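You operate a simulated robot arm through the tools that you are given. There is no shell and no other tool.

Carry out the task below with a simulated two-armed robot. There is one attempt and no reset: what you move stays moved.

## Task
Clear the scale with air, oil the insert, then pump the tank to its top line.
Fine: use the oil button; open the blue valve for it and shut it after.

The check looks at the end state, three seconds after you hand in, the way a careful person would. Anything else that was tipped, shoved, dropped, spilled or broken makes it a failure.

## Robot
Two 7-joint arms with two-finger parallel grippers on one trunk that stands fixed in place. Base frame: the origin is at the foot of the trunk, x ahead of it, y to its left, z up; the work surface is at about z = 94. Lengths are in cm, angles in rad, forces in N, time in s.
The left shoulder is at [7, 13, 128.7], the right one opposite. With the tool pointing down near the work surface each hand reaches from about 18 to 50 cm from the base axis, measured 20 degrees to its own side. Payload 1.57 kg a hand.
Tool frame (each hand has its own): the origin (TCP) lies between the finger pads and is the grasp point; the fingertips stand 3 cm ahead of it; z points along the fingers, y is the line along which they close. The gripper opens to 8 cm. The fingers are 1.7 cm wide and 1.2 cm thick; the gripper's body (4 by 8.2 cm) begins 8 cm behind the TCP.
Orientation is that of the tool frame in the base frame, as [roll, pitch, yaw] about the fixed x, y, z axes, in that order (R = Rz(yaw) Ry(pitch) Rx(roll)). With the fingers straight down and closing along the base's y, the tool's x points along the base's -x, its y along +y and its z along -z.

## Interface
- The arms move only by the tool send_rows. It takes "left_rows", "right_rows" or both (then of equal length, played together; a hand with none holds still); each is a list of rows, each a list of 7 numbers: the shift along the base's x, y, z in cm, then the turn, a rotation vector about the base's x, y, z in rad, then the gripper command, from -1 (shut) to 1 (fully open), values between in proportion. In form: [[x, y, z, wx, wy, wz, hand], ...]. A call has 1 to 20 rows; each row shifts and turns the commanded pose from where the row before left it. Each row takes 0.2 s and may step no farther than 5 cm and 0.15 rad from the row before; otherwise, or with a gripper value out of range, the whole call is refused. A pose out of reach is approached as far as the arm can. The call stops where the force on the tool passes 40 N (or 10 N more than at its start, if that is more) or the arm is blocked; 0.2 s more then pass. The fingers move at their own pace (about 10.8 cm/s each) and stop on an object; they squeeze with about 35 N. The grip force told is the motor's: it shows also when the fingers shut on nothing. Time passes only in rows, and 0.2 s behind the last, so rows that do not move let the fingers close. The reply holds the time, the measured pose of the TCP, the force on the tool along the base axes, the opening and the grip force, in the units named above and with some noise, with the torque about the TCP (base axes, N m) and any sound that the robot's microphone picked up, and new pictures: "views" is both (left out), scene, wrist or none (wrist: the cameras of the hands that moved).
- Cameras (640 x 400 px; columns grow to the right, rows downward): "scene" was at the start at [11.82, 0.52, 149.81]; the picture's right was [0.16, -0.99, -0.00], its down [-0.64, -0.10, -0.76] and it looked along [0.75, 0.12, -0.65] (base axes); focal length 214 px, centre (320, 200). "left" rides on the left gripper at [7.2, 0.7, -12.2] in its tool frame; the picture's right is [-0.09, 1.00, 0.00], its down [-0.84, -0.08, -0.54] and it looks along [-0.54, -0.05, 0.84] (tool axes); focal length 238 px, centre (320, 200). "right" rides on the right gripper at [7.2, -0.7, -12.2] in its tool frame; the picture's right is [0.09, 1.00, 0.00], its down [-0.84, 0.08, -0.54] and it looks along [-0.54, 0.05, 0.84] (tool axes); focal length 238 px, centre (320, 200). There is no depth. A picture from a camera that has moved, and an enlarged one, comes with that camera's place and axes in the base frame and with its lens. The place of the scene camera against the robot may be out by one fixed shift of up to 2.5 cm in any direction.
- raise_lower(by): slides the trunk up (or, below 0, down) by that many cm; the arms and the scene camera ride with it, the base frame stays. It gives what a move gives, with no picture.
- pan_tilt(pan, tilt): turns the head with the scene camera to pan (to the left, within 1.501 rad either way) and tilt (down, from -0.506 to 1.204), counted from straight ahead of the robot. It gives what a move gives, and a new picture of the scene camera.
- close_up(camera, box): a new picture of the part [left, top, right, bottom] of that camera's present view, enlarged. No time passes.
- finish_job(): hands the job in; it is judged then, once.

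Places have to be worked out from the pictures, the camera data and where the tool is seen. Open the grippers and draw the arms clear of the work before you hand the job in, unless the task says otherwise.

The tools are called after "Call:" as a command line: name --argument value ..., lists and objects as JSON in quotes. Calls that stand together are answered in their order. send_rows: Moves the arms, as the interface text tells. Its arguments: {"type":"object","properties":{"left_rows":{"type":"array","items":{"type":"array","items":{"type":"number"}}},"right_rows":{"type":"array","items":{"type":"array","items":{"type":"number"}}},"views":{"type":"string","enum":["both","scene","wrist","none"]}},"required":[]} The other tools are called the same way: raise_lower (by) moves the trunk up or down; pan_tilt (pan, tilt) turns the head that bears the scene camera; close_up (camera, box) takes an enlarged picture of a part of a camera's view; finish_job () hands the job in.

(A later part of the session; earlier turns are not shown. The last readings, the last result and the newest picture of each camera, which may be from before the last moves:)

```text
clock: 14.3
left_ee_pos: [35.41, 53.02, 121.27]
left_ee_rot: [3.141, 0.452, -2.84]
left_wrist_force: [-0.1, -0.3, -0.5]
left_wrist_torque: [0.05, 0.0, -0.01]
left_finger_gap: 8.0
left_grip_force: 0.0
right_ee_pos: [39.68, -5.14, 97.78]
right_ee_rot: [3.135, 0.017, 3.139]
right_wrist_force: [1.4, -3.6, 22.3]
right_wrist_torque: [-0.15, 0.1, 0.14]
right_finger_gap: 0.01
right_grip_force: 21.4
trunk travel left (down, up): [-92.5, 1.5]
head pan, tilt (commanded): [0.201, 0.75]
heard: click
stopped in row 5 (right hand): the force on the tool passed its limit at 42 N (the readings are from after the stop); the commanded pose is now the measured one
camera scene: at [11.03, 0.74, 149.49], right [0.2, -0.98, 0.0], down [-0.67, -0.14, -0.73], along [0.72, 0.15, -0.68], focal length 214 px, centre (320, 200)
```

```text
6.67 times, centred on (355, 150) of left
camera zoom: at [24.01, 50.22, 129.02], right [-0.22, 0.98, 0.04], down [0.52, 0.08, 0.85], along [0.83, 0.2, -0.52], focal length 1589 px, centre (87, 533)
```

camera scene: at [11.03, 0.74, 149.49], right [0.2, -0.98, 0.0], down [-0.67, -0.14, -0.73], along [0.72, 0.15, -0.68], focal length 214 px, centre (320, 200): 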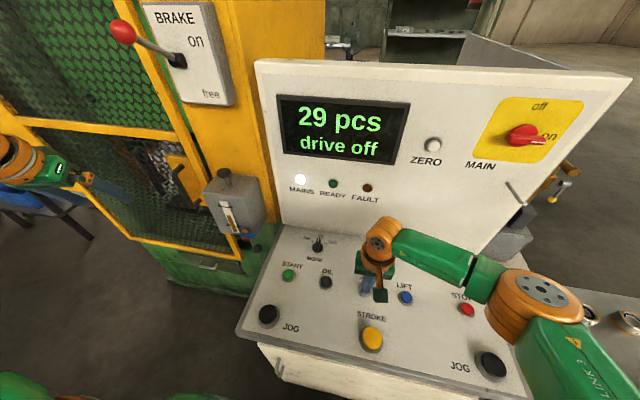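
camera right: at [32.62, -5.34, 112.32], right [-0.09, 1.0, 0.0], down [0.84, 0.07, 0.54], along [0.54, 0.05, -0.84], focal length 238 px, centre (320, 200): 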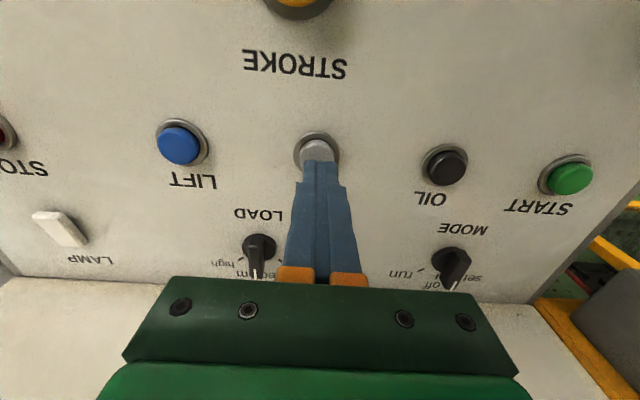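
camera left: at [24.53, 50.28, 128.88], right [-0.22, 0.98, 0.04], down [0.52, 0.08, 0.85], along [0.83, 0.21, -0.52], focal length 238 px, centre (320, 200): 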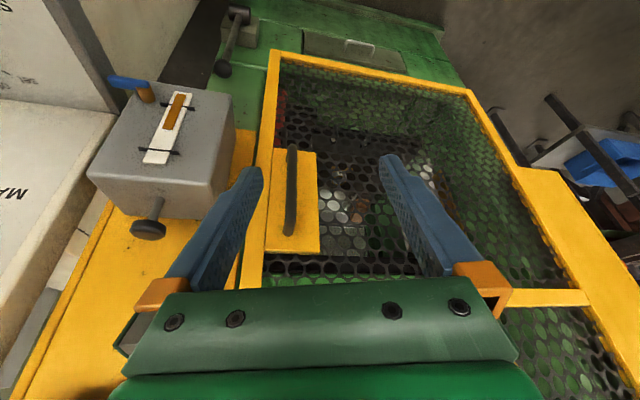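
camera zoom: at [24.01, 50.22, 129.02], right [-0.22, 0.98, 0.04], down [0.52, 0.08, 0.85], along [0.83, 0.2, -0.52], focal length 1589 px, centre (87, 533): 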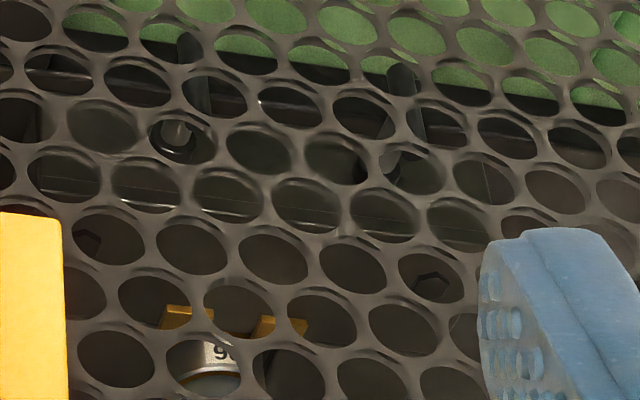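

A click was heard, and the small flakes around the tag seem to have gone (the two hexagons look like bolt sockets). I keep the button held for a second and look again.

Call:
send_rows --right_rows '[[0, 0, 0, 0, 0, 0, -1], [0, 0, 0, 0, 0, 0, -1], [0, 0, 0, 0, 0, 0, -1], [0, 0, 0, 0, 0, 0, -1], [0, 0, 0, 0, 0, 0, -1]]' --views "scene"

Call:
close_up --camera "left" --box '[310, 120, 400, 180]'

Call:
close_up --camera "left" --box '[310, 140, 370, 180]'

```text
clock: 15.5
left_ee_pos: [35.49, 52.9, 121.26]
left_ee_rot: [3.141, 0.452, -2.84]
left_wrist_force: [-0.2, 0.2, 0.4]
left_wrist_torque: [0.0, 0.0, 0.0]
left_finger_gap: 7.99
left_grip_force: 0.0
right_ee_pos: [39.75, -4.98, 97.74]
right_ee_rot: [3.138, 0.013, 3.138]
right_wrist_force: [9.8, -4.4, 37.4]
right_wrist_torque: [-0.13, -0.01, -0.04]
right_finger_gap: 0.0
right_grip_force: 21.5
trunk travel left (down, up): [-92.5, 1.5]
head pan, tilt (commanded): [0.201, 0.75]
camera scene: at [11.11, 0.75, 149.5], right [0.2, -0.98, 0.0], down [-0.67, -0.14, -0.73], along [0.72, 0.15, -0.68], focal length 214 px, centre (320, 200)
```

scene: 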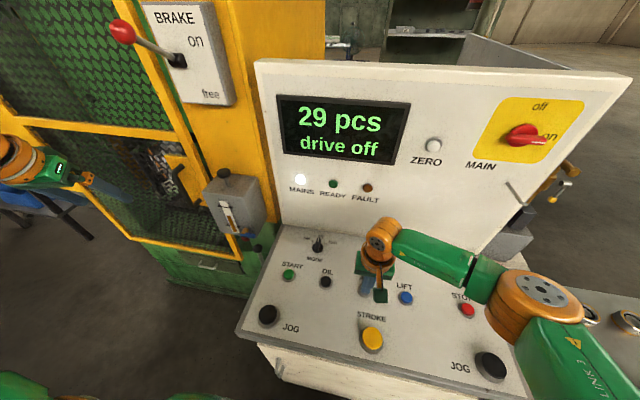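

```text
6.67 times, centred on (355, 150) of left
camera zoom: at [24.07, 50.23, 129.03], right [-0.22, 0.98, 0.04], down [0.52, 0.08, 0.85], along [0.83, 0.2, -0.52], focal length 1589 px, centre (87, 533)
```

zoom: 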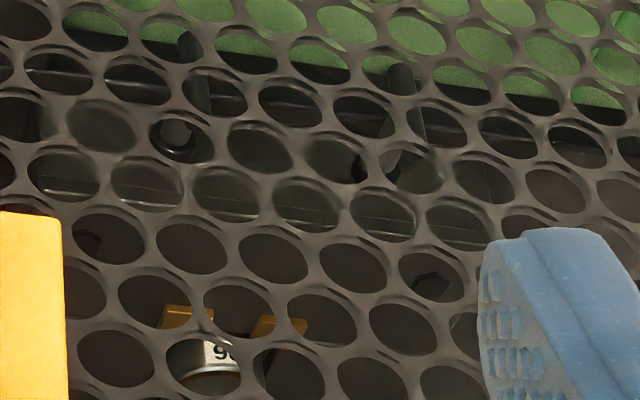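

```text
10.00 times, centred on (340, 160) of left
camera zoom: at [24.07, 50.23, 129.03], right [-0.22, 0.98, 0.04], down [0.52, 0.08, 0.85], along [0.83, 0.2, -0.52], focal length 2384 px, centre (120, 600)
```

zoom: 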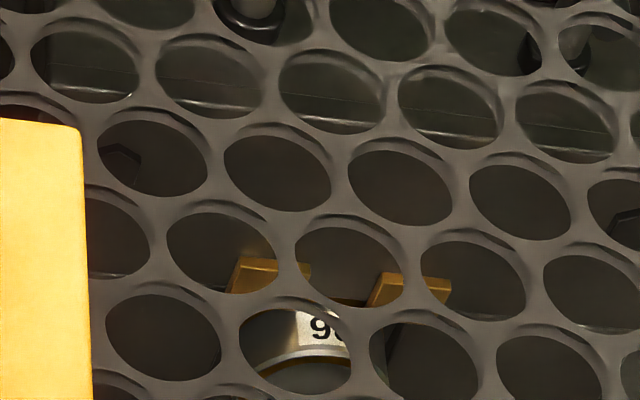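

The flakes are gone (only the two hex sockets remain). I release the AIR button and lift the right hand.

Call:
send_rows --right_rows '[[0, 0, 1, 0, 0, 0, -1], [0, 0, 3, 0, 0, 0, -1], [0, 0, 4, 0, 0, 0, -1], [0, 0, 0, 0, 0, 0, -1]]' --views "scene"

Call:
close_up --camera "left" --box '[310, 120, 400, 180]'

Call:
close_up --camera "left" --box '[80, 50, 260, 180]'

```text
clock: 16.5
left_ee_pos: [36.01, 53.03, 121.07]
left_ee_rot: [3.141, 0.446, -2.841]
left_wrist_force: [-0.3, 0.2, -0.9]
left_wrist_torque: [-0.01, 0.02, 0.01]
left_finger_gap: 8.0
left_grip_force: 0.1
right_ee_pos: [39.82, -4.85, 105.58]
right_ee_rot: [3.138, 0.008, 3.14]
right_wrist_force: [-0.1, 0.0, 0.0]
right_wrist_torque: [0.04, 0.02, -0.02]
right_finger_gap: 0.0
right_grip_force: 21.1
trunk travel left (down, up): [-92.5, 1.5]
head pan, tilt (commanded): [0.201, 0.75]
camera scene: at [11.69, 0.88, 149.42], right [0.2, -0.98, 0.0], down [-0.67, -0.14, -0.73], along [0.72, 0.15, -0.68], focal length 214 px, centre (320, 200)
```

scene: 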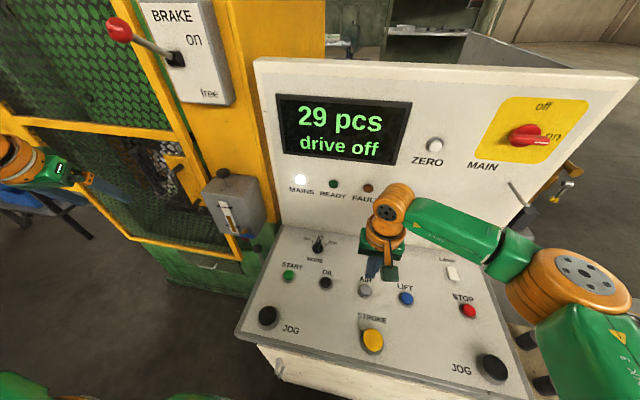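

```text
6.67 times, centred on (355, 150) of left
camera zoom: at [24.55, 50.34, 128.86], right [-0.22, 0.98, 0.04], down [0.52, 0.08, 0.85], along [0.83, 0.2, -0.52], focal length 1589 px, centre (87, 533)
```

zoom: 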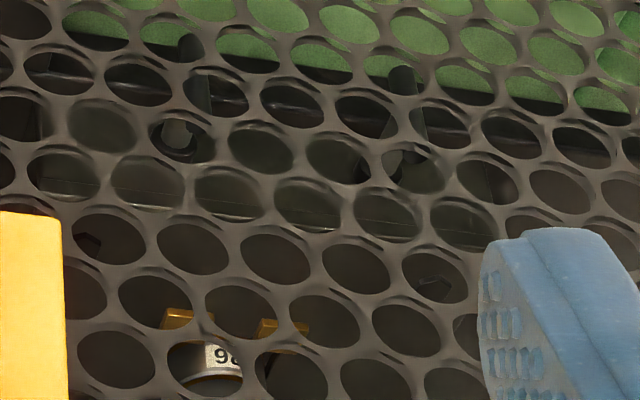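

```text
3.08 times, centred on (170, 115) of left
camera zoom: at [24.55, 50.34, 128.86], right [-0.22, 0.98, 0.04], down [0.52, 0.08, 0.85], along [0.83, 0.2, -0.52], focal length 733 px, centre (782, 462)
```

zoom: 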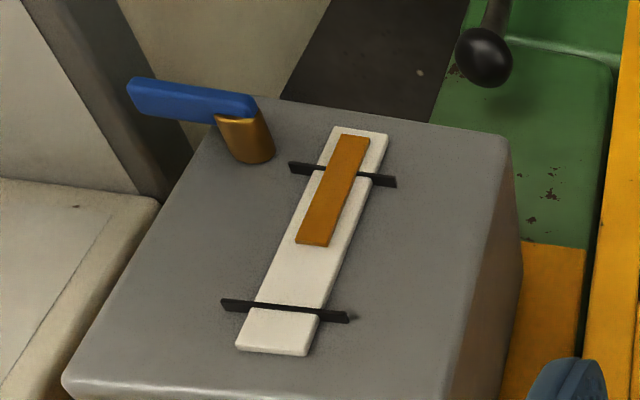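

Scale stays cleared. Now the blue valve: its brass stub sticks out of the tank front at about (47.6, 33, 99) and the lever points to −y with its free end near (47.4, 29, 99.4). I bring the left camera closer for a better look.

Call:
send_rows --left_rows '[[-1, -3, -2, 0, 0, -0.1, 1], [0, -3, -2, 0, 0, -0.1, 1], [0, -3, -3, 0, 0, -0.1, 1], [0, -3, -3, 0, 0, 0, 1], [0, -3, -3, 0, 0, 0, 1], [0, 0, 0, 0, 0, 0, 1]]' --views "both"

Call:
close_up --camera "left" --box '[200, 20, 440, 200]'

```text
clock: 17.9
left_ee_pos: [34.86, 37.92, 108.04]
left_ee_rot: [3.14, 0.449, 3.141]
left_wrist_force: [-0.3, 0.8, 1.1]
left_wrist_torque: [0.01, -0.01, 0.0]
left_finger_gap: 7.99
left_grip_force: 0.0
right_ee_pos: [39.91, -4.9, 105.59]
right_ee_rot: [3.139, 0.01, 3.14]
right_wrist_force: [0.4, 1.0, -0.6]
right_wrist_torque: [0.01, -0.02, 0.03]
right_finger_gap: 0.0
right_grip_force: 21.5
trunk travel left (down, up): [-92.5, 1.5]
head pan, tilt (commanded): [0.201, 0.75]
camera scene: at [11.63, 0.86, 149.43], right [0.2, -0.98, 0.0], down [-0.67, -0.14, -0.73], along [0.72, 0.15, -0.68], focal length 214 px, centre (320, 200)
camera left: at [23.13, 38.7, 115.84], right [0.08, 1.0, 0.04], down [0.52, -0.08, 0.85], along [0.85, -0.05, -0.52], focal length 238 px, centre (320, 200)
```

scene: 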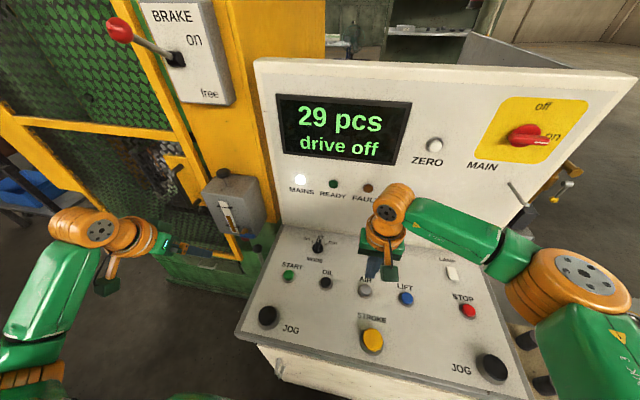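
left: 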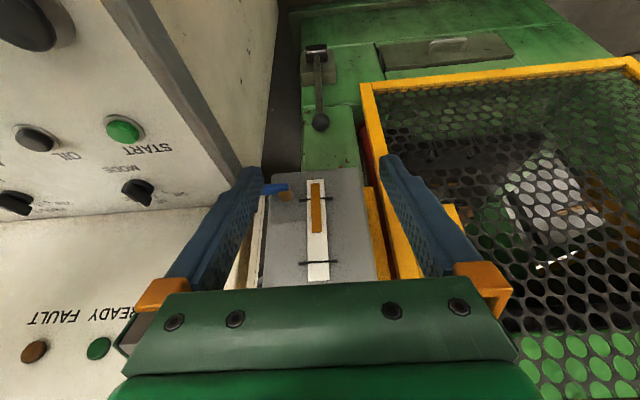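

```text
2.22 times, centred on (320, 110) of left
camera zoom: at [23.13, 38.7, 115.84], right [0.08, 1.0, 0.04], down [0.52, -0.08, 0.85], along [0.85, -0.05, -0.52], focal length 530 px, centre (320, 400)
```

zoom: 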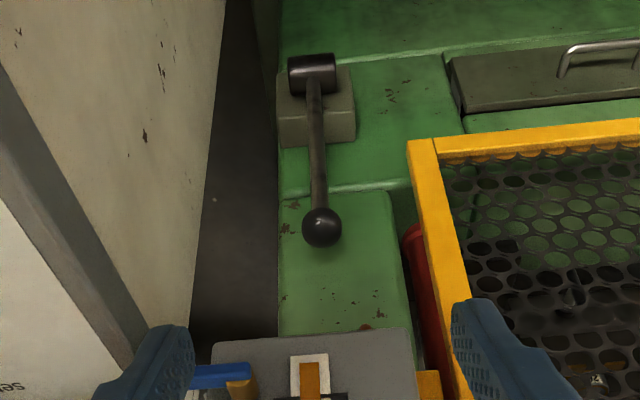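

I enlarge the tank front and valve.

Call:
close_up --camera "left" --box '[240, 160, 380, 290]'

Call:
close_up --camera "scene" --box '[190, 160, 280, 270]'

```text
3.08 times, centred on (310, 225) of left
camera zoom: at [23.13, 38.7, 115.84], right [0.08, 1.0, 0.04], down [0.52, -0.08, 0.85], along [0.85, -0.05, -0.52], focal length 733 px, centre (351, 123)
```

zoom: 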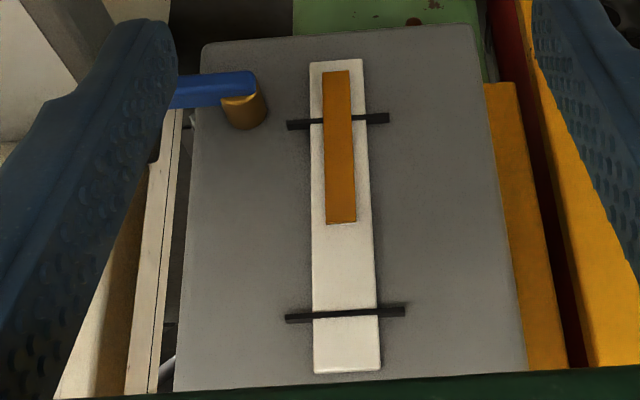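

```text
3.64 times, centred on (235, 215) of scene
camera zoom: at [11.63, 0.86, 149.43], right [0.2, -0.98, 0.0], down [-0.67, -0.14, -0.73], along [0.72, 0.15, -0.68], focal length 780 px, centre (629, 146)
```

zoom: 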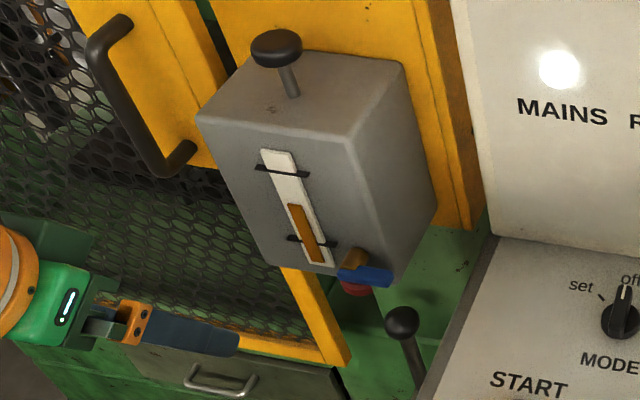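

Tank face is at x≈49.8 with marks at z≈99.6 and 107.8; valve pivot ≈ (47.6, 32.6, 99), lever end at y≈29. I turn the left hand to point forward with fingers shut, so they act as a peg for turning the lever.

Call:
send_rows --left_rows '[[0, 0, 0, 0, -0.14, 0, -1], [0, 0, 0, 0, -0.14, 0, -1], [0, 0, 0, 0, -0.14, 0, -1], [0, 0, 0, 0, -0.14, 0, -1], [0, 0, 0, 0, -0.14, 0, -1], [0, 0, 0, 0, -0.14, 0, -1], [0, 0, 0, 0, -0.14, 0, -1], [0, 0, 0, 0, -0.14, 0, -1], [0, 0, 0, 0, 0, 0, -1]]' --views "both"

```text
clock: 19.9
left_ee_pos: [34.88, 37.97, 108.05]
left_ee_rot: [-2.305, 1.569, -2.302]
left_wrist_force: [-0.1, -0.4, 0.6]
left_wrist_torque: [-0.03, -0.02, 0.02]
left_finger_gap: 0.02
left_grip_force: 21.1
right_ee_pos: [39.95, -4.82, 105.58]
right_ee_rot: [3.138, 0.009, 3.14]
right_wrist_force: [0.3, 1.0, 1.2]
right_wrist_torque: [-0.02, 0.0, -0.01]
right_finger_gap: 0.0
right_grip_force: 21.0
trunk travel left (down, up): [-92.5, 1.5]
head pan, tilt (commanded): [0.201, 0.75]
camera scene: at [11.59, 0.85, 149.44], right [0.2, -0.98, 0.0], down [-0.67, -0.14, -0.73], along [0.72, 0.15, -0.68], focal length 214 px, centre (320, 200)
camera left: at [22.65, 38.79, 100.8], right [0.0, 1.0, 0.09], down [-0.54, -0.08, 0.84], along [0.84, -0.05, 0.54], focal length 238 px, centre (320, 200)
```

scene: 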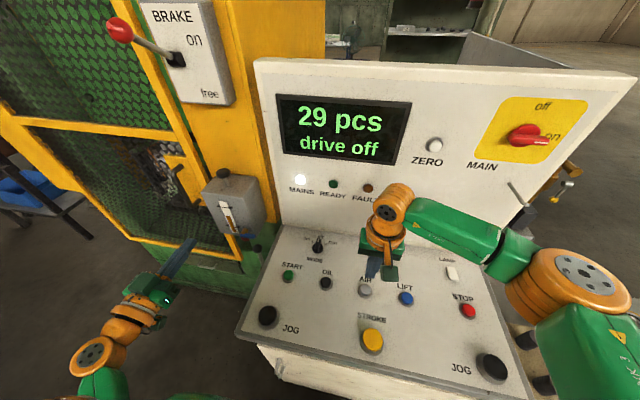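
left: 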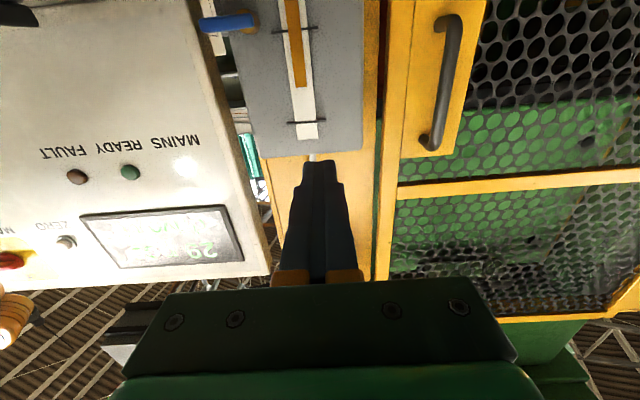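

The hand points forward now; I enlarge the valve as seen from slightly below.

Call:
close_up --camera "left" --box '[180, 0, 380, 125]'

```text
3.20 times, centred on (280, 62) of left
camera zoom: at [22.65, 38.79, 100.8], right [0.0, 1.0, 0.09], down [-0.54, -0.08, 0.84], along [0.84, -0.05, 0.54], focal length 763 px, centre (448, 640)
```

zoom: 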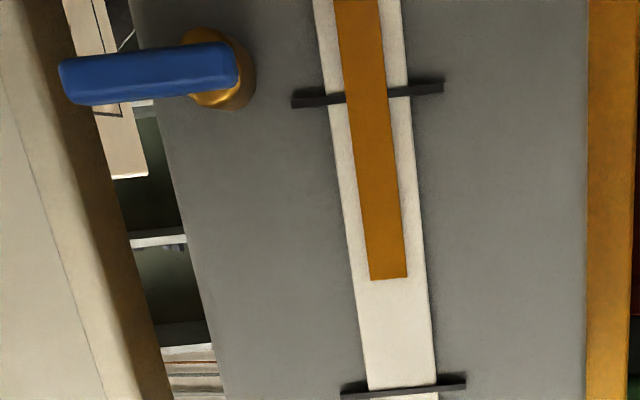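

Lever spans y≈28.8–33.4 at z≈98–99.4. I move the peg above the lever's free end (tip x≈48.3, y≈30, z≈102.5).

Call:
send_rows --left_rows '[[1.5, -2.7, -1.5, 0, 0, 0, -1], [1.5, -2.7, -1.5, 0, 0, 0, -1], [2, -2.6, -1, 0, 0, 0, -1], [2.5, 0, -1, 0, 0, 0, -1], [2.5, 0, -0.5, 0, 0, 0, -1], [0, 0, 0, 0, 0, 0, -1]]' --views "both"

Call:
close_up --camera "scene" --box '[190, 160, 280, 270]'

Call:
close_up --camera "left" --box '[230, 60, 430, 200]'

```text
clock: 21.3
left_ee_pos: [44.83, 29.93, 102.71]
left_ee_rot: [3.087, 1.568, 3.087]
left_wrist_force: [-0.4, 0.4, -0.4]
left_wrist_torque: [0.01, -0.02, 0.0]
left_finger_gap: 0.0
left_grip_force: 21.4
right_ee_pos: [39.85, -4.98, 105.54]
right_ee_rot: [3.138, 0.012, 3.141]
right_wrist_force: [-0.6, 0.0, 0.4]
right_wrist_torque: [-0.01, 0.0, 0.0]
right_finger_gap: 0.0
right_grip_force: 21.5
trunk travel left (down, up): [-92.5, 1.5]
head pan, tilt (commanded): [0.201, 0.75]
camera scene: at [11.55, 0.8, 149.44], right [0.2, -0.98, 0.0], down [-0.67, -0.14, -0.73], along [0.72, 0.15, -0.68], focal length 214 px, centre (320, 200)
camera left: at [32.57, 30.79, 95.55], right [0.0, 1.0, 0.09], down [-0.54, -0.08, 0.84], along [0.84, -0.05, 0.54], focal length 238 px, centre (320, 200)
```

scene: 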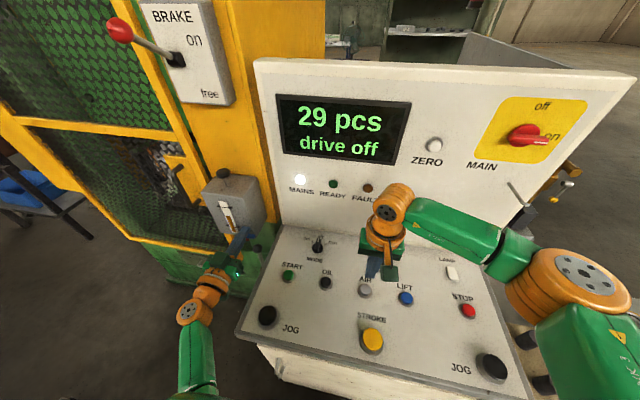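
left: 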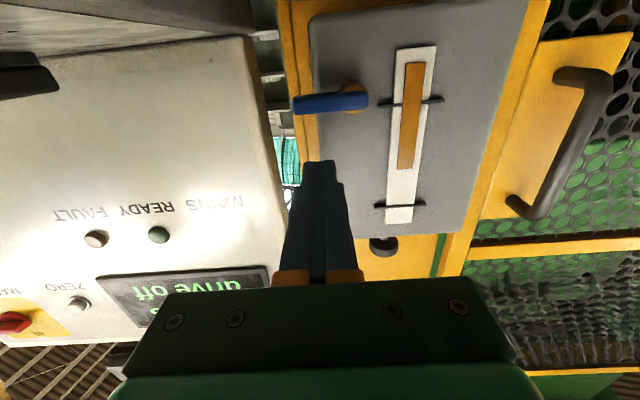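

```text
3.64 times, centred on (235, 215) of scene
camera zoom: at [11.55, 0.8, 149.44], right [0.2, -0.98, 0.0], down [-0.67, -0.14, -0.73], along [0.72, 0.15, -0.68], focal length 780 px, centre (629, 146)
```

zoom: 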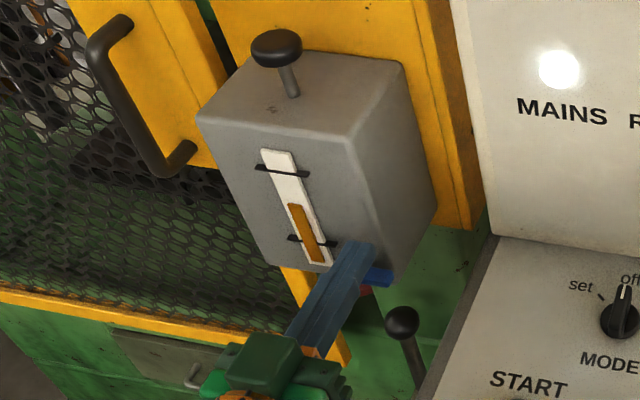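

```text
2.86 times, centred on (330, 130) of left
camera zoom: at [32.57, 30.79, 95.55], right [0.0, 1.0, 0.09], down [-0.54, -0.08, 0.84], along [0.84, -0.05, 0.54], focal length 681 px, centre (291, 400)
```

zoom: 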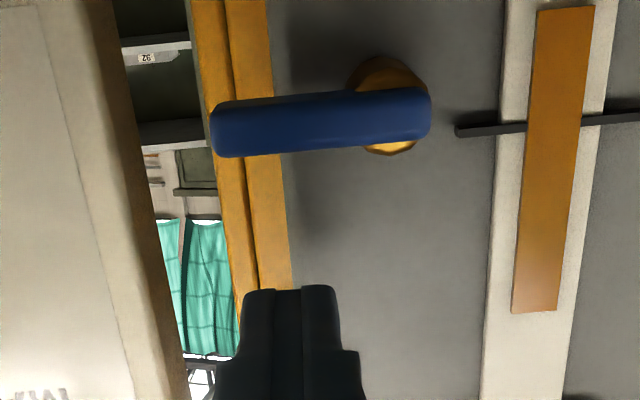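

The peg is above the lever's free end. I push it down gently to test whether the lever turns that way.

Call:
send_rows --left_rows '[[0.4, 0, -1.5, 0, 0, 0, -1], [0, 0, -0.7, 0, 0, 0, -1], [0, 0, -0.5, 0, 0, 0, -1], [0, 0, -0.5, 0, 0, 0, -1], [0, 0, -0.4, 0, 0, 0, -1], [0, 0, 0, 0, 0, 0, -1]]' --views "wrist"

Call:
close_up --camera "left" --box '[230, 60, 430, 200]'

```text
clock: 22.7
left_ee_pos: [45.17, 29.84, 99.81]
left_ee_rot: [0.252, 1.554, 0.249]
left_wrist_force: [-2.3, -0.1, 12.1]
left_wrist_torque: [0.04, -0.22, -0.16]
left_finger_gap: 0.02
left_grip_force: 21.2
right_ee_pos: [39.51, -5.03, 105.66]
right_ee_rot: [3.136, 0.013, 3.14]
right_wrist_force: [-1.0, -0.9, 0.7]
right_wrist_torque: [0.04, 0.01, -0.01]
right_finger_gap: 0.02
right_grip_force: 21.7
trunk travel left (down, up): [-92.5, 1.5]
head pan, tilt (commanded): [0.201, 0.75]
stopped in row 6 (left hand): the force on the tool passed its limit at 42 N (the readings are from after the stop); the commanded pose is now the measured one
camera left: at [33.09, 30.8, 92.33], right [0.0, 1.0, 0.1], down [-0.56, -0.08, 0.83], along [0.83, -0.05, 0.55], focal length 238 px, centre (320, 200)
```

left: 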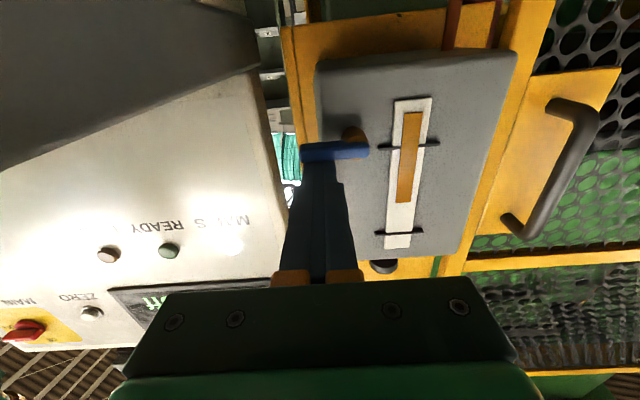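

```text
2.86 times, centred on (330, 130) of left
camera zoom: at [33.09, 30.8, 92.33], right [0.0, 1.0, 0.1], down [-0.56, -0.08, 0.83], along [0.83, -0.05, 0.55], focal length 681 px, centre (291, 400)
```

zoom: 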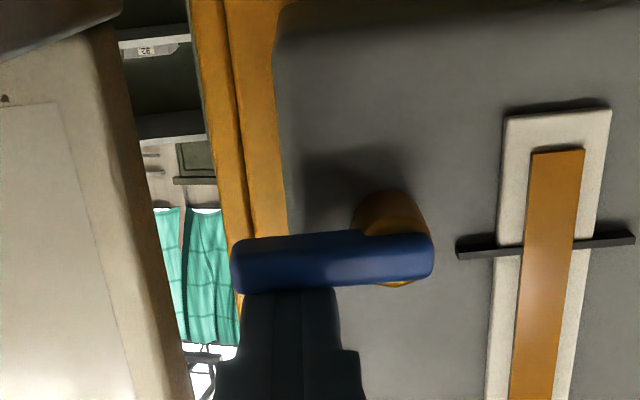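

Pushing down met a hard stop (42 N, lever unmoved), so it must open upward. I back off, roll the hand 90° with fingers slightly open so I can grip the lever and turn it about its pivot.

Call:
send_rows --left_rows '[[0, 0, 0.6, 0, 0, 0, -1], [-3, 0.2, 0, 0, 0, 0, -1], [-3, 0.2, 0, 0, 0, 0, 0], [0, 0, 0, 0.1428, 0, 0, 0], [0, 0, 0, 0.1428, 0, 0, 0], [0, 0, 0, 0.1428, 0, 0, 0], [0, 0, 0, 0.1428, 0, 0, 0], [0, 0, 0, 0.1428, 0, 0, 0], [0, 0, 0, 0.1428, 0, 0, 0], [0, 0, 0, 0.1428, 0, 0, 0], [0, 0, 0, 0.1428, 0, 0, 0], [0, 0, 0, 0.1428, 0, 0, 0], [0, 0, 0, 0.1428, 0, 0, 0], [0, 0, 0, 0.1428, 0, 0, 0], [0, 0, 0, 0, 0, 0, 0]]' --views "both"

```text
clock: 26.1
left_ee_pos: [35.83, 29.95, 104.11]
left_ee_rot: [1.605, 0.138, 1.539]
left_wrist_force: [0.5, -0.2, -0.3]
left_wrist_torque: [-0.01, 0.01, -0.01]
left_finger_gap: 3.99
left_grip_force: 0.0
left hand out of reach, approached as far as the arm can: row 12, 13, 14
right_ee_pos: [39.92, -4.93, 105.65]
right_ee_rot: [3.135, 0.009, 3.14]
right_wrist_force: [0.6, 0.2, -0.2]
right_wrist_torque: [-0.04, 0.02, 0.0]
right_finger_gap: 0.0
right_grip_force: 21.3
trunk travel left (down, up): [-92.5, 1.5]
head pan, tilt (commanded): [0.201, 0.75]
stopped in row 15 (left hand): the arm was blocked; the commanded pose is now the measured one
camera scene: at [11.64, 0.81, 149.43], right [0.2, -0.98, 0.0], down [-0.67, -0.14, -0.73], along [0.72, 0.15, -0.68], focal length 214 px, centre (320, 200)
camera left: at [23.96, 37.74, 104.03], right [0.03, 0.05, 1.0], down [-0.57, -0.82, 0.06], along [0.82, -0.57, 0.0], focal length 238 px, centre (320, 200)
```

scene: 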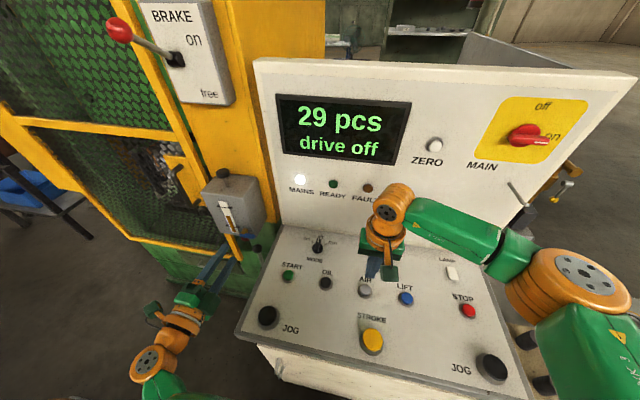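
left: 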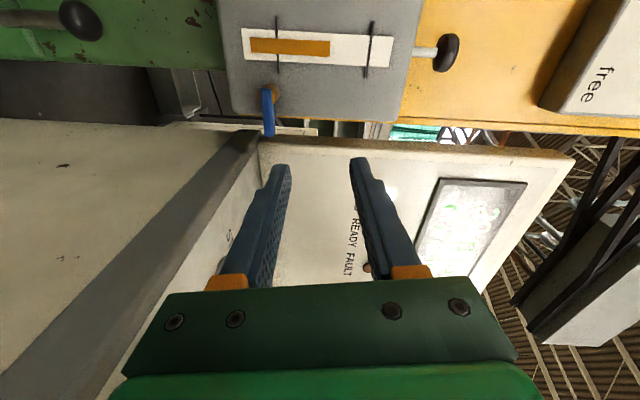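

The rolled pose is at the arm's limit. I go back to the camera-below orientation with closed fingers and will push the lever up from beneath as a peg instead.

Call:
send_rows --left_rows '[[0, 0, 0, -0.1432, 0, 0, 0], [0, 0, 0, -0.1432, 0, 0, 0], [0, 0, 0, -0.1432, 0, 0, -1], [0, 0, 0, -0.1432, 0, 0, -1], [0, 0, 0, -0.1432, 0, 0, -1], [0, 0, 0, -0.1432, 0, 0, -1], [0, 0, 0, -0.1432, 0, 0, -1], [0, 0, 0, -0.1432, 0, 0, -1], [0, 0, 0, -0.1432, 0, 0, -1], [0, 0, 0, -0.1432, 0, 0, -1], [0, 0, 0, 0, -0.034, 0.037, -1], [0, 0, 0, 0, 0, 0, -1]]' --views "scene"

```text
clock: 28.7
left_ee_pos: [35.8, 29.91, 103.97]
left_ee_rot: [-0.083, 1.507, -0.082]
left_wrist_force: [-0.7, -0.1, 0.1]
left_wrist_torque: [0.01, 0.0, 0.02]
left_finger_gap: 0.0
left_grip_force: 21.4
right_ee_pos: [39.86, -4.93, 105.6]
right_ee_rot: [3.139, 0.009, 3.141]
right_wrist_force: [0.3, 0.4, 0.0]
right_wrist_torque: [0.03, -0.01, 0.02]
right_finger_gap: 0.0
right_grip_force: 21.5
trunk travel left (down, up): [-92.5, 1.5]
head pan, tilt (commanded): [0.201, 0.75]
camera scene: at [11.59, 0.84, 149.44], right [0.2, -0.98, 0.0], down [-0.67, -0.14, -0.73], along [0.72, 0.15, -0.68], focal length 214 px, centre (320, 200)
```

scene: 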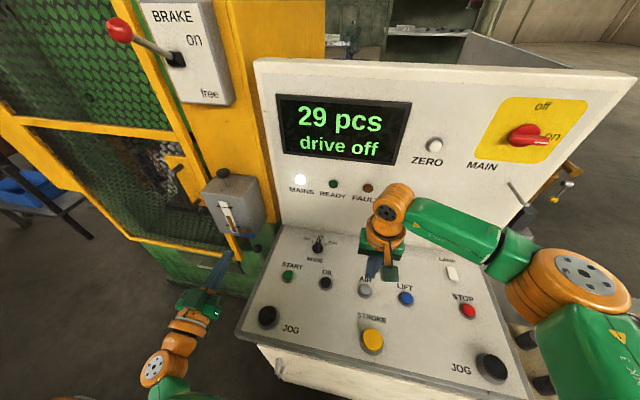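

I now lower the peg to z≈96.3 in front of the lever, staying clear of it in x, and check the clearance to the console.

Call:
send_rows --left_rows '[[1, 0.1, -2.6, 0, 0.06, 0, -1], [1, 0.1, -2.6, 0, 0, 0, -1], [1, 0.1, -2.5, 0, 0, 0, -1], [0, 0, 0, 0, 0, 0, -1]]' --views "both"

Call:
close_up --camera "scene" --box '[120, 180, 320, 400]'

```text
clock: 29.7
left_ee_pos: [38.82, 30.22, 96.34]
left_ee_rot: [-0.693, 1.565, -0.693]
left_wrist_force: [-0.4, 0.7, 0.5]
left_wrist_torque: [-0.04, 0.03, 0.0]
left_finger_gap: 0.01
left_grip_force: 21.3
right_ee_pos: [39.88, -4.91, 105.64]
right_ee_rot: [3.138, 0.009, 3.141]
right_wrist_force: [-0.4, 0.7, 0.4]
right_wrist_torque: [-0.01, 0.03, 0.03]
right_finger_gap: 0.0
right_grip_force: 21.2
trunk travel left (down, up): [-92.5, 1.5]
head pan, tilt (commanded): [0.201, 0.75]
camera scene: at [11.57, 0.83, 149.44], right [0.2, -0.98, 0.0], down [-0.67, -0.14, -0.73], along [0.72, 0.15, -0.68], focal length 214 px, centre (320, 200)
camera left: at [26.7, 30.96, 89.05], right [0.0, 1.0, 0.09], down [-0.55, -0.07, 0.83], along [0.84, -0.05, 0.54], focal length 238 px, centre (320, 200)
```

scene: 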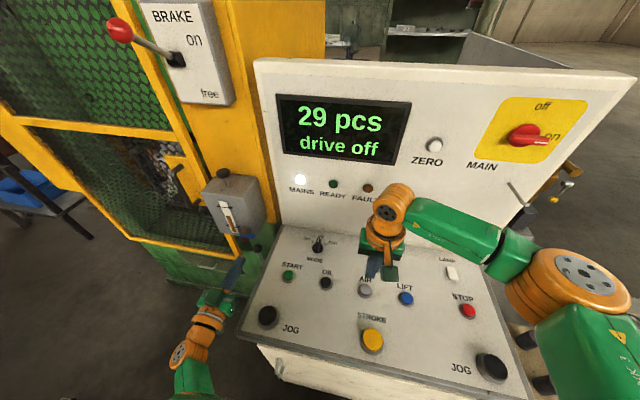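
left: 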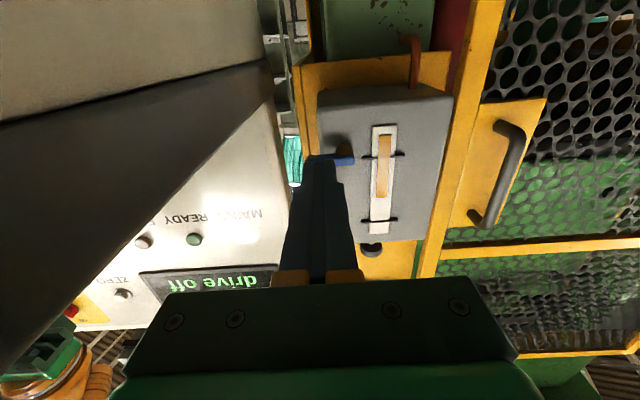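

```text
1.82 times, centred on (220, 290) of scene
camera zoom: at [11.57, 0.83, 149.44], right [0.2, -0.98, 0.0], down [-0.67, -0.14, -0.73], along [0.72, 0.15, -0.68], focal length 390 px, centre (502, 36)
```

zoom: 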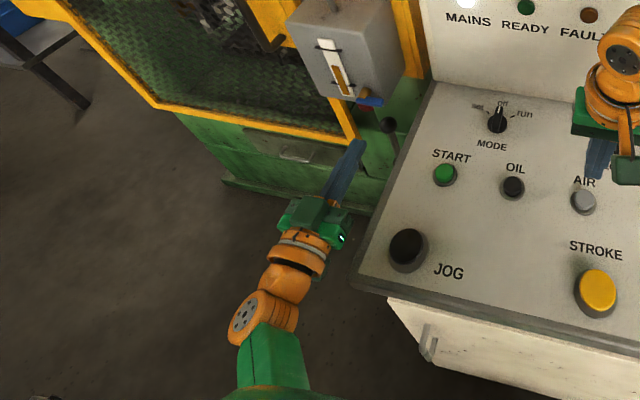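

Clear of the console. I advance the peg under the lever (tip x≈48.1, z≈96).

Call:
send_rows --left_rows '[[2, 0, -0.3, 0, 0, 0, -1], [2, 0, 0, 0, 0, 0, -1], [1.5, 0, 0, 0, 0, 0, -1], [0.8, 0, 0, 0, 0, 0, -1], [0, 0, 0, 0, 0, 0, -1]]' --views "both"

Call:
close_up --camera "left" --box '[230, 80, 430, 220]'

Call:
close_up --camera "scene" --box '[190, 160, 280, 270]'

```text
clock: 30.9
left_ee_pos: [45.05, 30.13, 95.98]
left_ee_rot: [-0.843, 1.565, -0.843]
left_wrist_force: [-1.1, 0.2, -0.1]
left_wrist_torque: [-0.02, -0.02, 0.0]
left_finger_gap: 0.01
left_grip_force: 21.5
right_ee_pos: [39.88, -4.87, 105.65]
right_ee_rot: [3.14, 0.009, 3.141]
right_wrist_force: [0.8, -0.4, 1.3]
right_wrist_torque: [-0.01, -0.02, 0.03]
right_finger_gap: 0.01
right_grip_force: 21.2
trunk travel left (down, up): [-92.5, 1.5]
head pan, tilt (commanded): [0.201, 0.75]
camera scene: at [11.59, 0.84, 149.44], right [0.2, -0.98, 0.0], down [-0.67, -0.14, -0.73], along [0.72, 0.15, -0.68], focal length 214 px, centre (320, 200)
camera left: at [32.91, 30.96, 88.67], right [0.0, 1.0, 0.09], down [-0.55, -0.07, 0.83], along [0.84, -0.05, 0.54], focal length 238 px, centre (320, 200)
```

scene: 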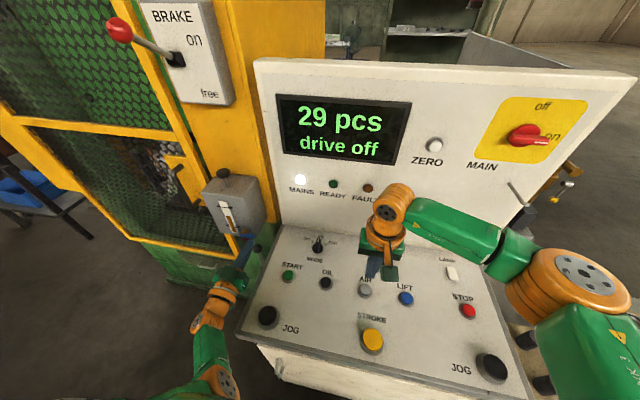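
left: 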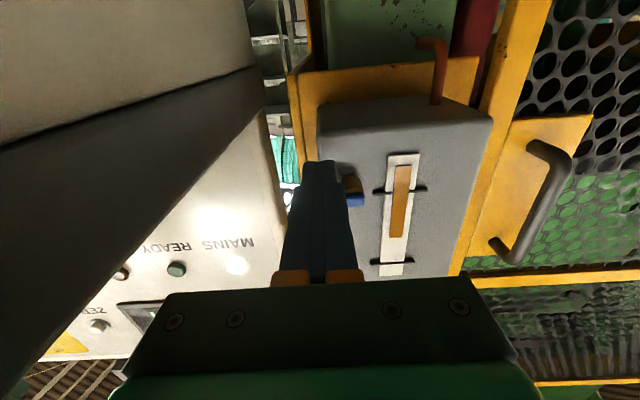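

```text
2.86 times, centred on (330, 150) of left
camera zoom: at [32.91, 30.96, 88.67], right [0.0, 1.0, 0.09], down [-0.55, -0.07, 0.83], along [0.84, -0.05, 0.54], focal length 681 px, centre (291, 343)
```

zoom: 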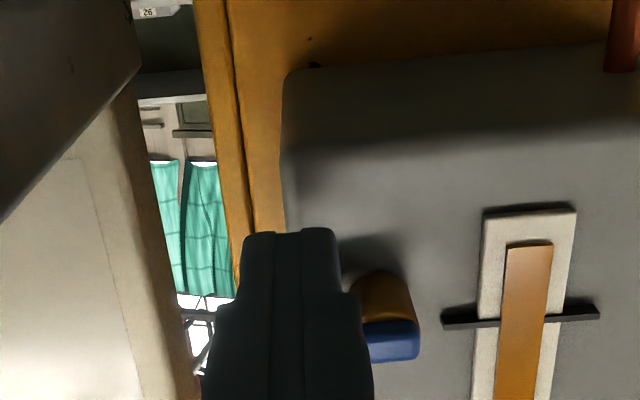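

```text
3.64 times, centred on (235, 215) of scene
camera zoom: at [11.59, 0.84, 149.44], right [0.2, -0.98, 0.0], down [-0.67, -0.14, -0.73], along [0.72, 0.15, -0.68], focal length 780 px, centre (629, 146)
```

zoom: 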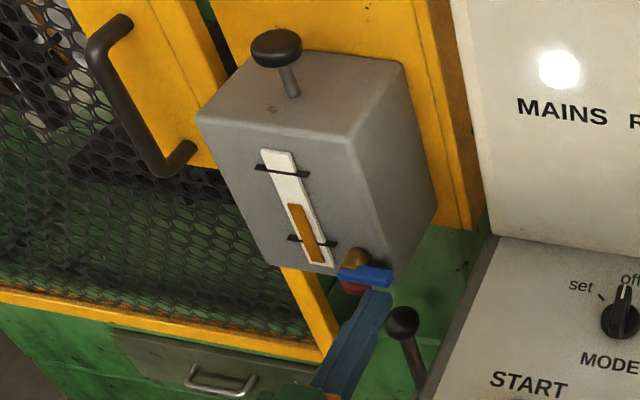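

The peg sits below the lever's free end. I push up along an arc in small steps.

Call:
send_rows --left_rows '[[0, -0.1, 0.7, 0, 0, 0, -1], [0, -0.1, 0.5, 0, 0, 0, -1], [0, -0.1, 0.5, 0, 0, 0, -1], [0, -0.1, 0.5, 0, 0, 0, -1], [0, 0, 0, 0, 0, 0, -1]]' --views "both"

Call:
close_up --camera "scene" --box '[190, 160, 280, 270]'

Call:
close_up --camera "left" --box '[230, 60, 430, 200]'

```text
clock: 32.1
left_ee_pos: [45.05, 29.89, 98.18]
left_ee_rot: [-0.825, 1.563, -0.824]
left_wrist_force: [0.6, -0.4, -0.9]
left_wrist_torque: [-0.01, 0.06, -0.02]
left_finger_gap: 0.0
left_grip_force: 21.6
right_ee_pos: [39.96, -4.92, 105.69]
right_ee_rot: [3.137, 0.009, 3.141]
right_wrist_force: [0.3, -0.5, -0.9]
right_wrist_torque: [0.01, 0.02, 0.0]
right_finger_gap: 0.01
right_grip_force: 21.3
trunk travel left (down, up): [-92.5, 1.5]
head pan, tilt (commanded): [0.201, 0.75]
camera scene: at [11.64, 0.84, 149.43], right [0.2, -0.98, 0.0], down [-0.67, -0.14, -0.73], along [0.72, 0.15, -0.68], focal length 214 px, centre (320, 200)
camera left: at [32.94, 30.57, 90.87], right [0.0, 1.0, 0.09], down [-0.55, -0.07, 0.83], along [0.84, -0.05, 0.54], focal length 238 px, centre (320, 200)
```

scene: 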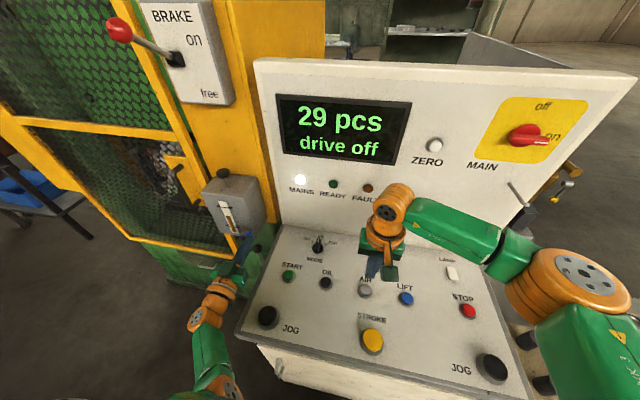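
left: 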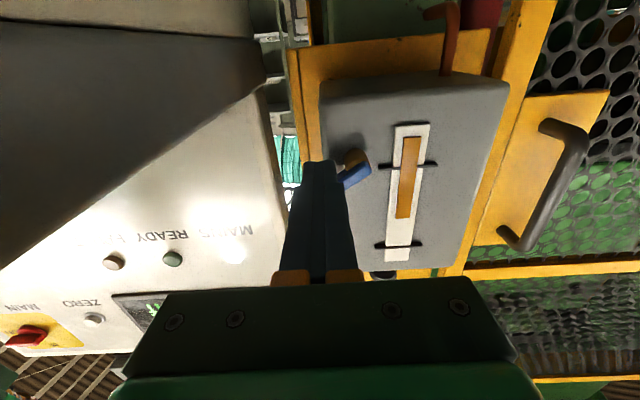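

```text
3.64 times, centred on (235, 215) of scene
camera zoom: at [11.64, 0.84, 149.43], right [0.2, -0.98, 0.0], down [-0.67, -0.14, -0.73], along [0.72, 0.15, -0.68], focal length 780 px, centre (629, 146)
```

zoom: 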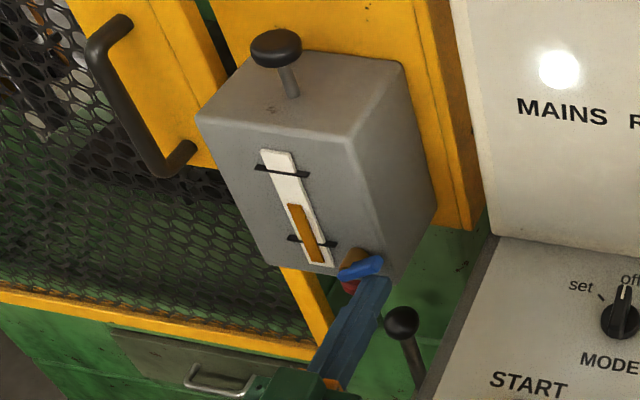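

```text
2.86 times, centred on (330, 130) of left
camera zoom: at [32.94, 30.57, 90.87], right [0.0, 1.0, 0.09], down [-0.55, -0.07, 0.83], along [0.84, -0.05, 0.54], focal length 681 px, centre (291, 400)
```

zoom: 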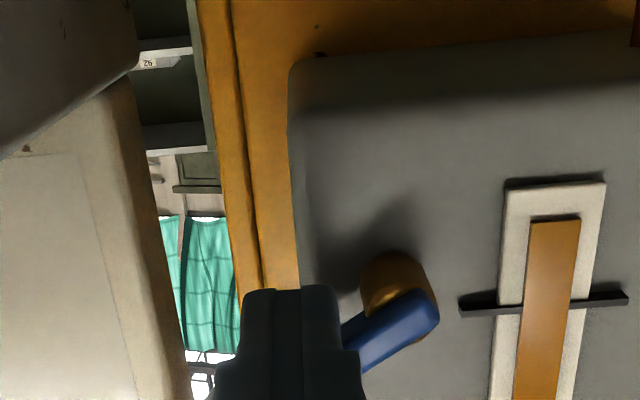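

The lever swings up easily (now ~30°). I continue the arc up and then toward +y until it reaches its stop.

Call:
send_rows --left_rows '[[0, 0, 0.7, 0, 0, 0, -1], [0, 0.1, 0.7, 0, 0, 0, -1], [0, 0.2, 0.6, 0, 0, 0, -1], [0, 0.3, 0.4, 0, 0, 0, -1], [0, 0.3, 0.2, 0, 0, 0, -1], [0, 0, 0, 0, 0, 0, -1]]' --views "wrist"

Call:
close_up --camera "left" --box '[230, 60, 430, 200]'

Call:
close_up --camera "scene" --box '[190, 160, 280, 270]'

```text
clock: 33.5
left_ee_pos: [45.16, 30.65, 100.68]
left_ee_rot: [-0.795, 1.567, -0.795]
left_wrist_force: [0.5, -0.2, 0.5]
left_wrist_torque: [0.03, -0.01, -0.01]
left_finger_gap: 0.01
left_grip_force: 20.9
right_ee_pos: [39.9, -4.97, 105.6]
right_ee_rot: [3.139, 0.008, 3.14]
right_wrist_force: [-0.1, -0.1, -0.3]
right_wrist_torque: [-0.02, 0.01, 0.08]
right_finger_gap: 0.0
right_grip_force: 21.1
trunk travel left (down, up): [-92.5, 1.5]
head pan, tilt (commanded): [0.201, 0.75]
camera left: at [32.97, 31.37, 93.41], right [0.0, 1.0, 0.09], down [-0.55, -0.07, 0.83], along [0.84, -0.05, 0.54], focal length 238 px, centre (320, 200)
```

left: 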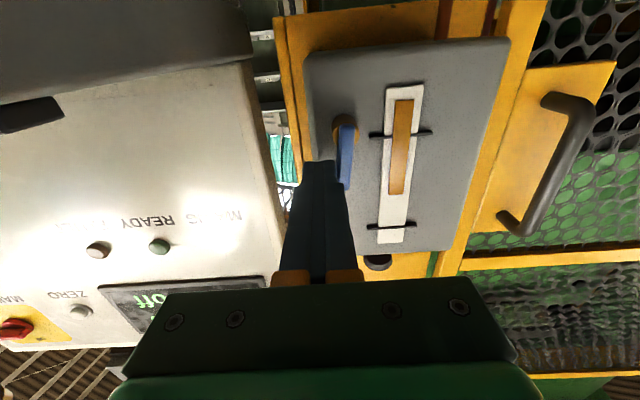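

```text
2.86 times, centred on (330, 130) of left
camera zoom: at [32.97, 31.37, 93.41], right [0.0, 1.0, 0.09], down [-0.55, -0.07, 0.83], along [0.84, -0.05, 0.54], focal length 681 px, centre (291, 400)
```

zoom: 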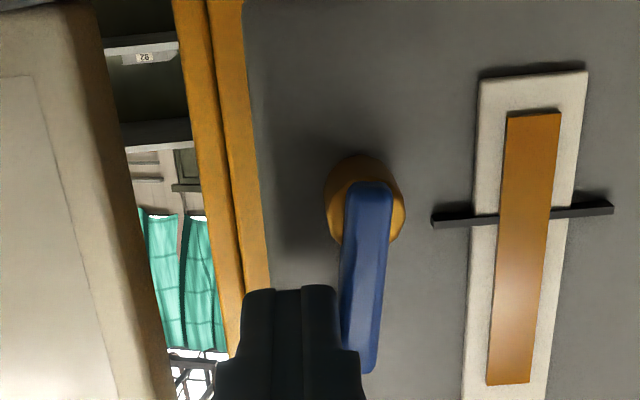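

```text
3.64 times, centred on (235, 215) of scene
camera zoom: at [11.6, 0.83, 149.44], right [0.2, -0.98, 0.0], down [-0.67, -0.14, -0.73], along [0.72, 0.15, -0.68], focal length 780 px, centre (629, 146)
```

zoom: 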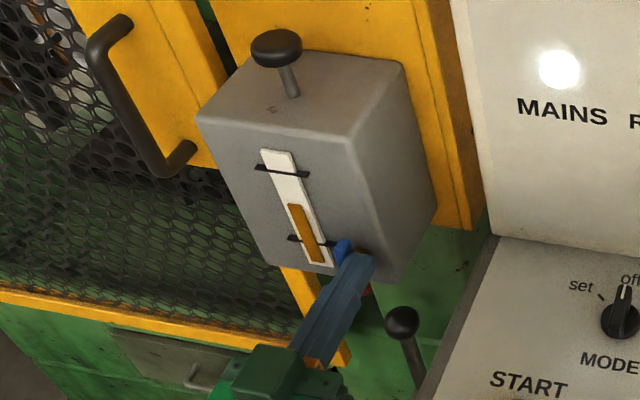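

The lever is nearly vertical (parallel to the sight tube). I nudge +y a little more to find its stop.

Call:
send_rows --left_rows '[[0, 0.25, 0, 0, 0, 0, -1], [0, 0.25, 0, 0, 0, 0, -1], [0, 0, 0, 0, 0, 0, -1]]' --views "wrist"

Call:
close_up --camera "left" --box '[230, 60, 430, 200]'

```text
clock: 34.3
left_ee_pos: [45.2, 30.97, 100.87]
left_ee_rot: [-0.753, 1.565, -0.753]
left_wrist_force: [-0.2, -3.1, -1.2]
left_wrist_torque: [0.02, 0.0, -0.04]
left_finger_gap: 0.01
left_grip_force: 21.8
right_ee_pos: [40.0, -4.96, 105.52]
right_ee_rot: [3.136, 0.009, 3.14]
right_wrist_force: [0.3, 0.0, 0.3]
right_wrist_torque: [-0.05, -0.03, -0.01]
right_finger_gap: 0.0
right_grip_force: 21.5
trunk travel left (down, up): [-92.5, 1.5]
head pan, tilt (commanded): [0.201, 0.75]
camera left: at [32.96, 31.75, 93.46], right [0.0, 1.0, 0.09], down [-0.55, -0.07, 0.83], along [0.84, -0.05, 0.54], focal length 238 px, centre (320, 200)
```

left: 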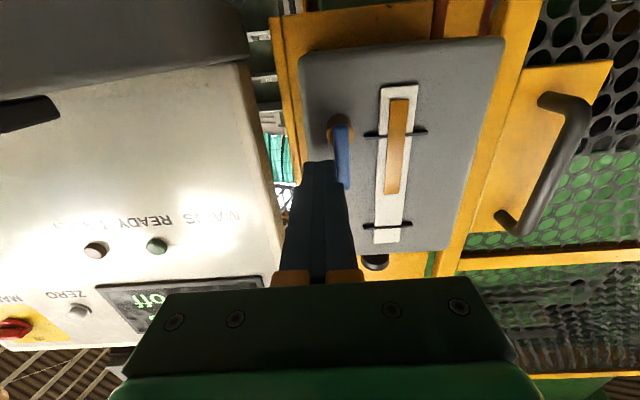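

```text
2.86 times, centred on (330, 130) of left
camera zoom: at [32.96, 31.75, 93.46], right [0.0, 1.0, 0.09], down [-0.55, -0.07, 0.83], along [0.84, -0.05, 0.54], focal length 681 px, centre (291, 400)
```

zoom: 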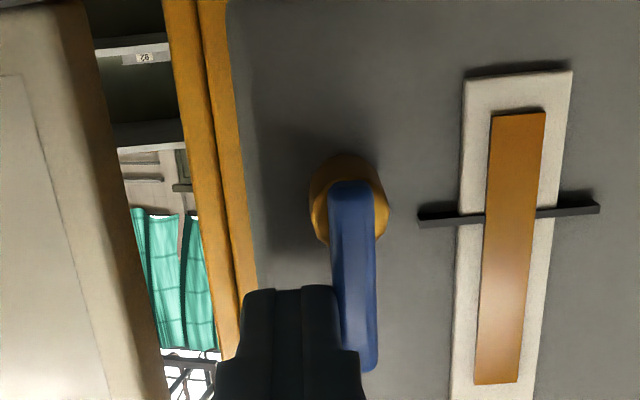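

Taking perspective into account the lever is now vertical. One more small nudge to confirm it is against its stop.

Call:
send_rows --left_rows '[[0, 0.25, 0, 0, 0, 0, -1], [0, 0, 0, 0, 0, 0, -1]]' --views "none"

Call:
close_up --camera "left" --box '[230, 60, 430, 200]'

```text
clock: 34.9
left_ee_pos: [45.25, 30.93, 100.79]
left_ee_rot: [-0.602, 1.567, -0.603]
left_wrist_force: [-2.0, -7.7, -3.4]
left_wrist_torque: [-0.05, 0.07, -0.16]
left_finger_gap: 0.01
left_grip_force: 21.5
right_ee_pos: [39.75, -5.14, 105.55]
right_ee_rot: [3.135, 0.008, 3.139]
right_wrist_force: [-0.3, -0.3, 0.8]
right_wrist_torque: [0.01, -0.02, -0.03]
right_finger_gap: 0.0
right_grip_force: 20.9
trunk travel left (down, up): [-92.5, 1.5]
head pan, tilt (commanded): [0.201, 0.75]
```

```text
2.86 times, centred on (330, 130) of left
camera zoom: at [32.96, 31.78, 93.48], right [0.0, 1.0, 0.09], down [-0.54, -0.07, 0.84], along [0.84, -0.05, 0.54], focal length 681 px, centre (291, 400)
```

zoom: 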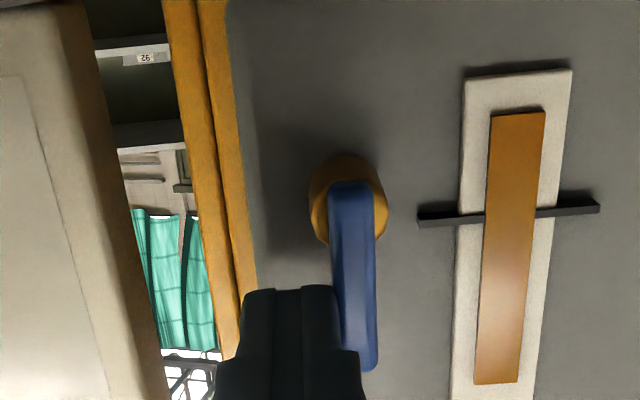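

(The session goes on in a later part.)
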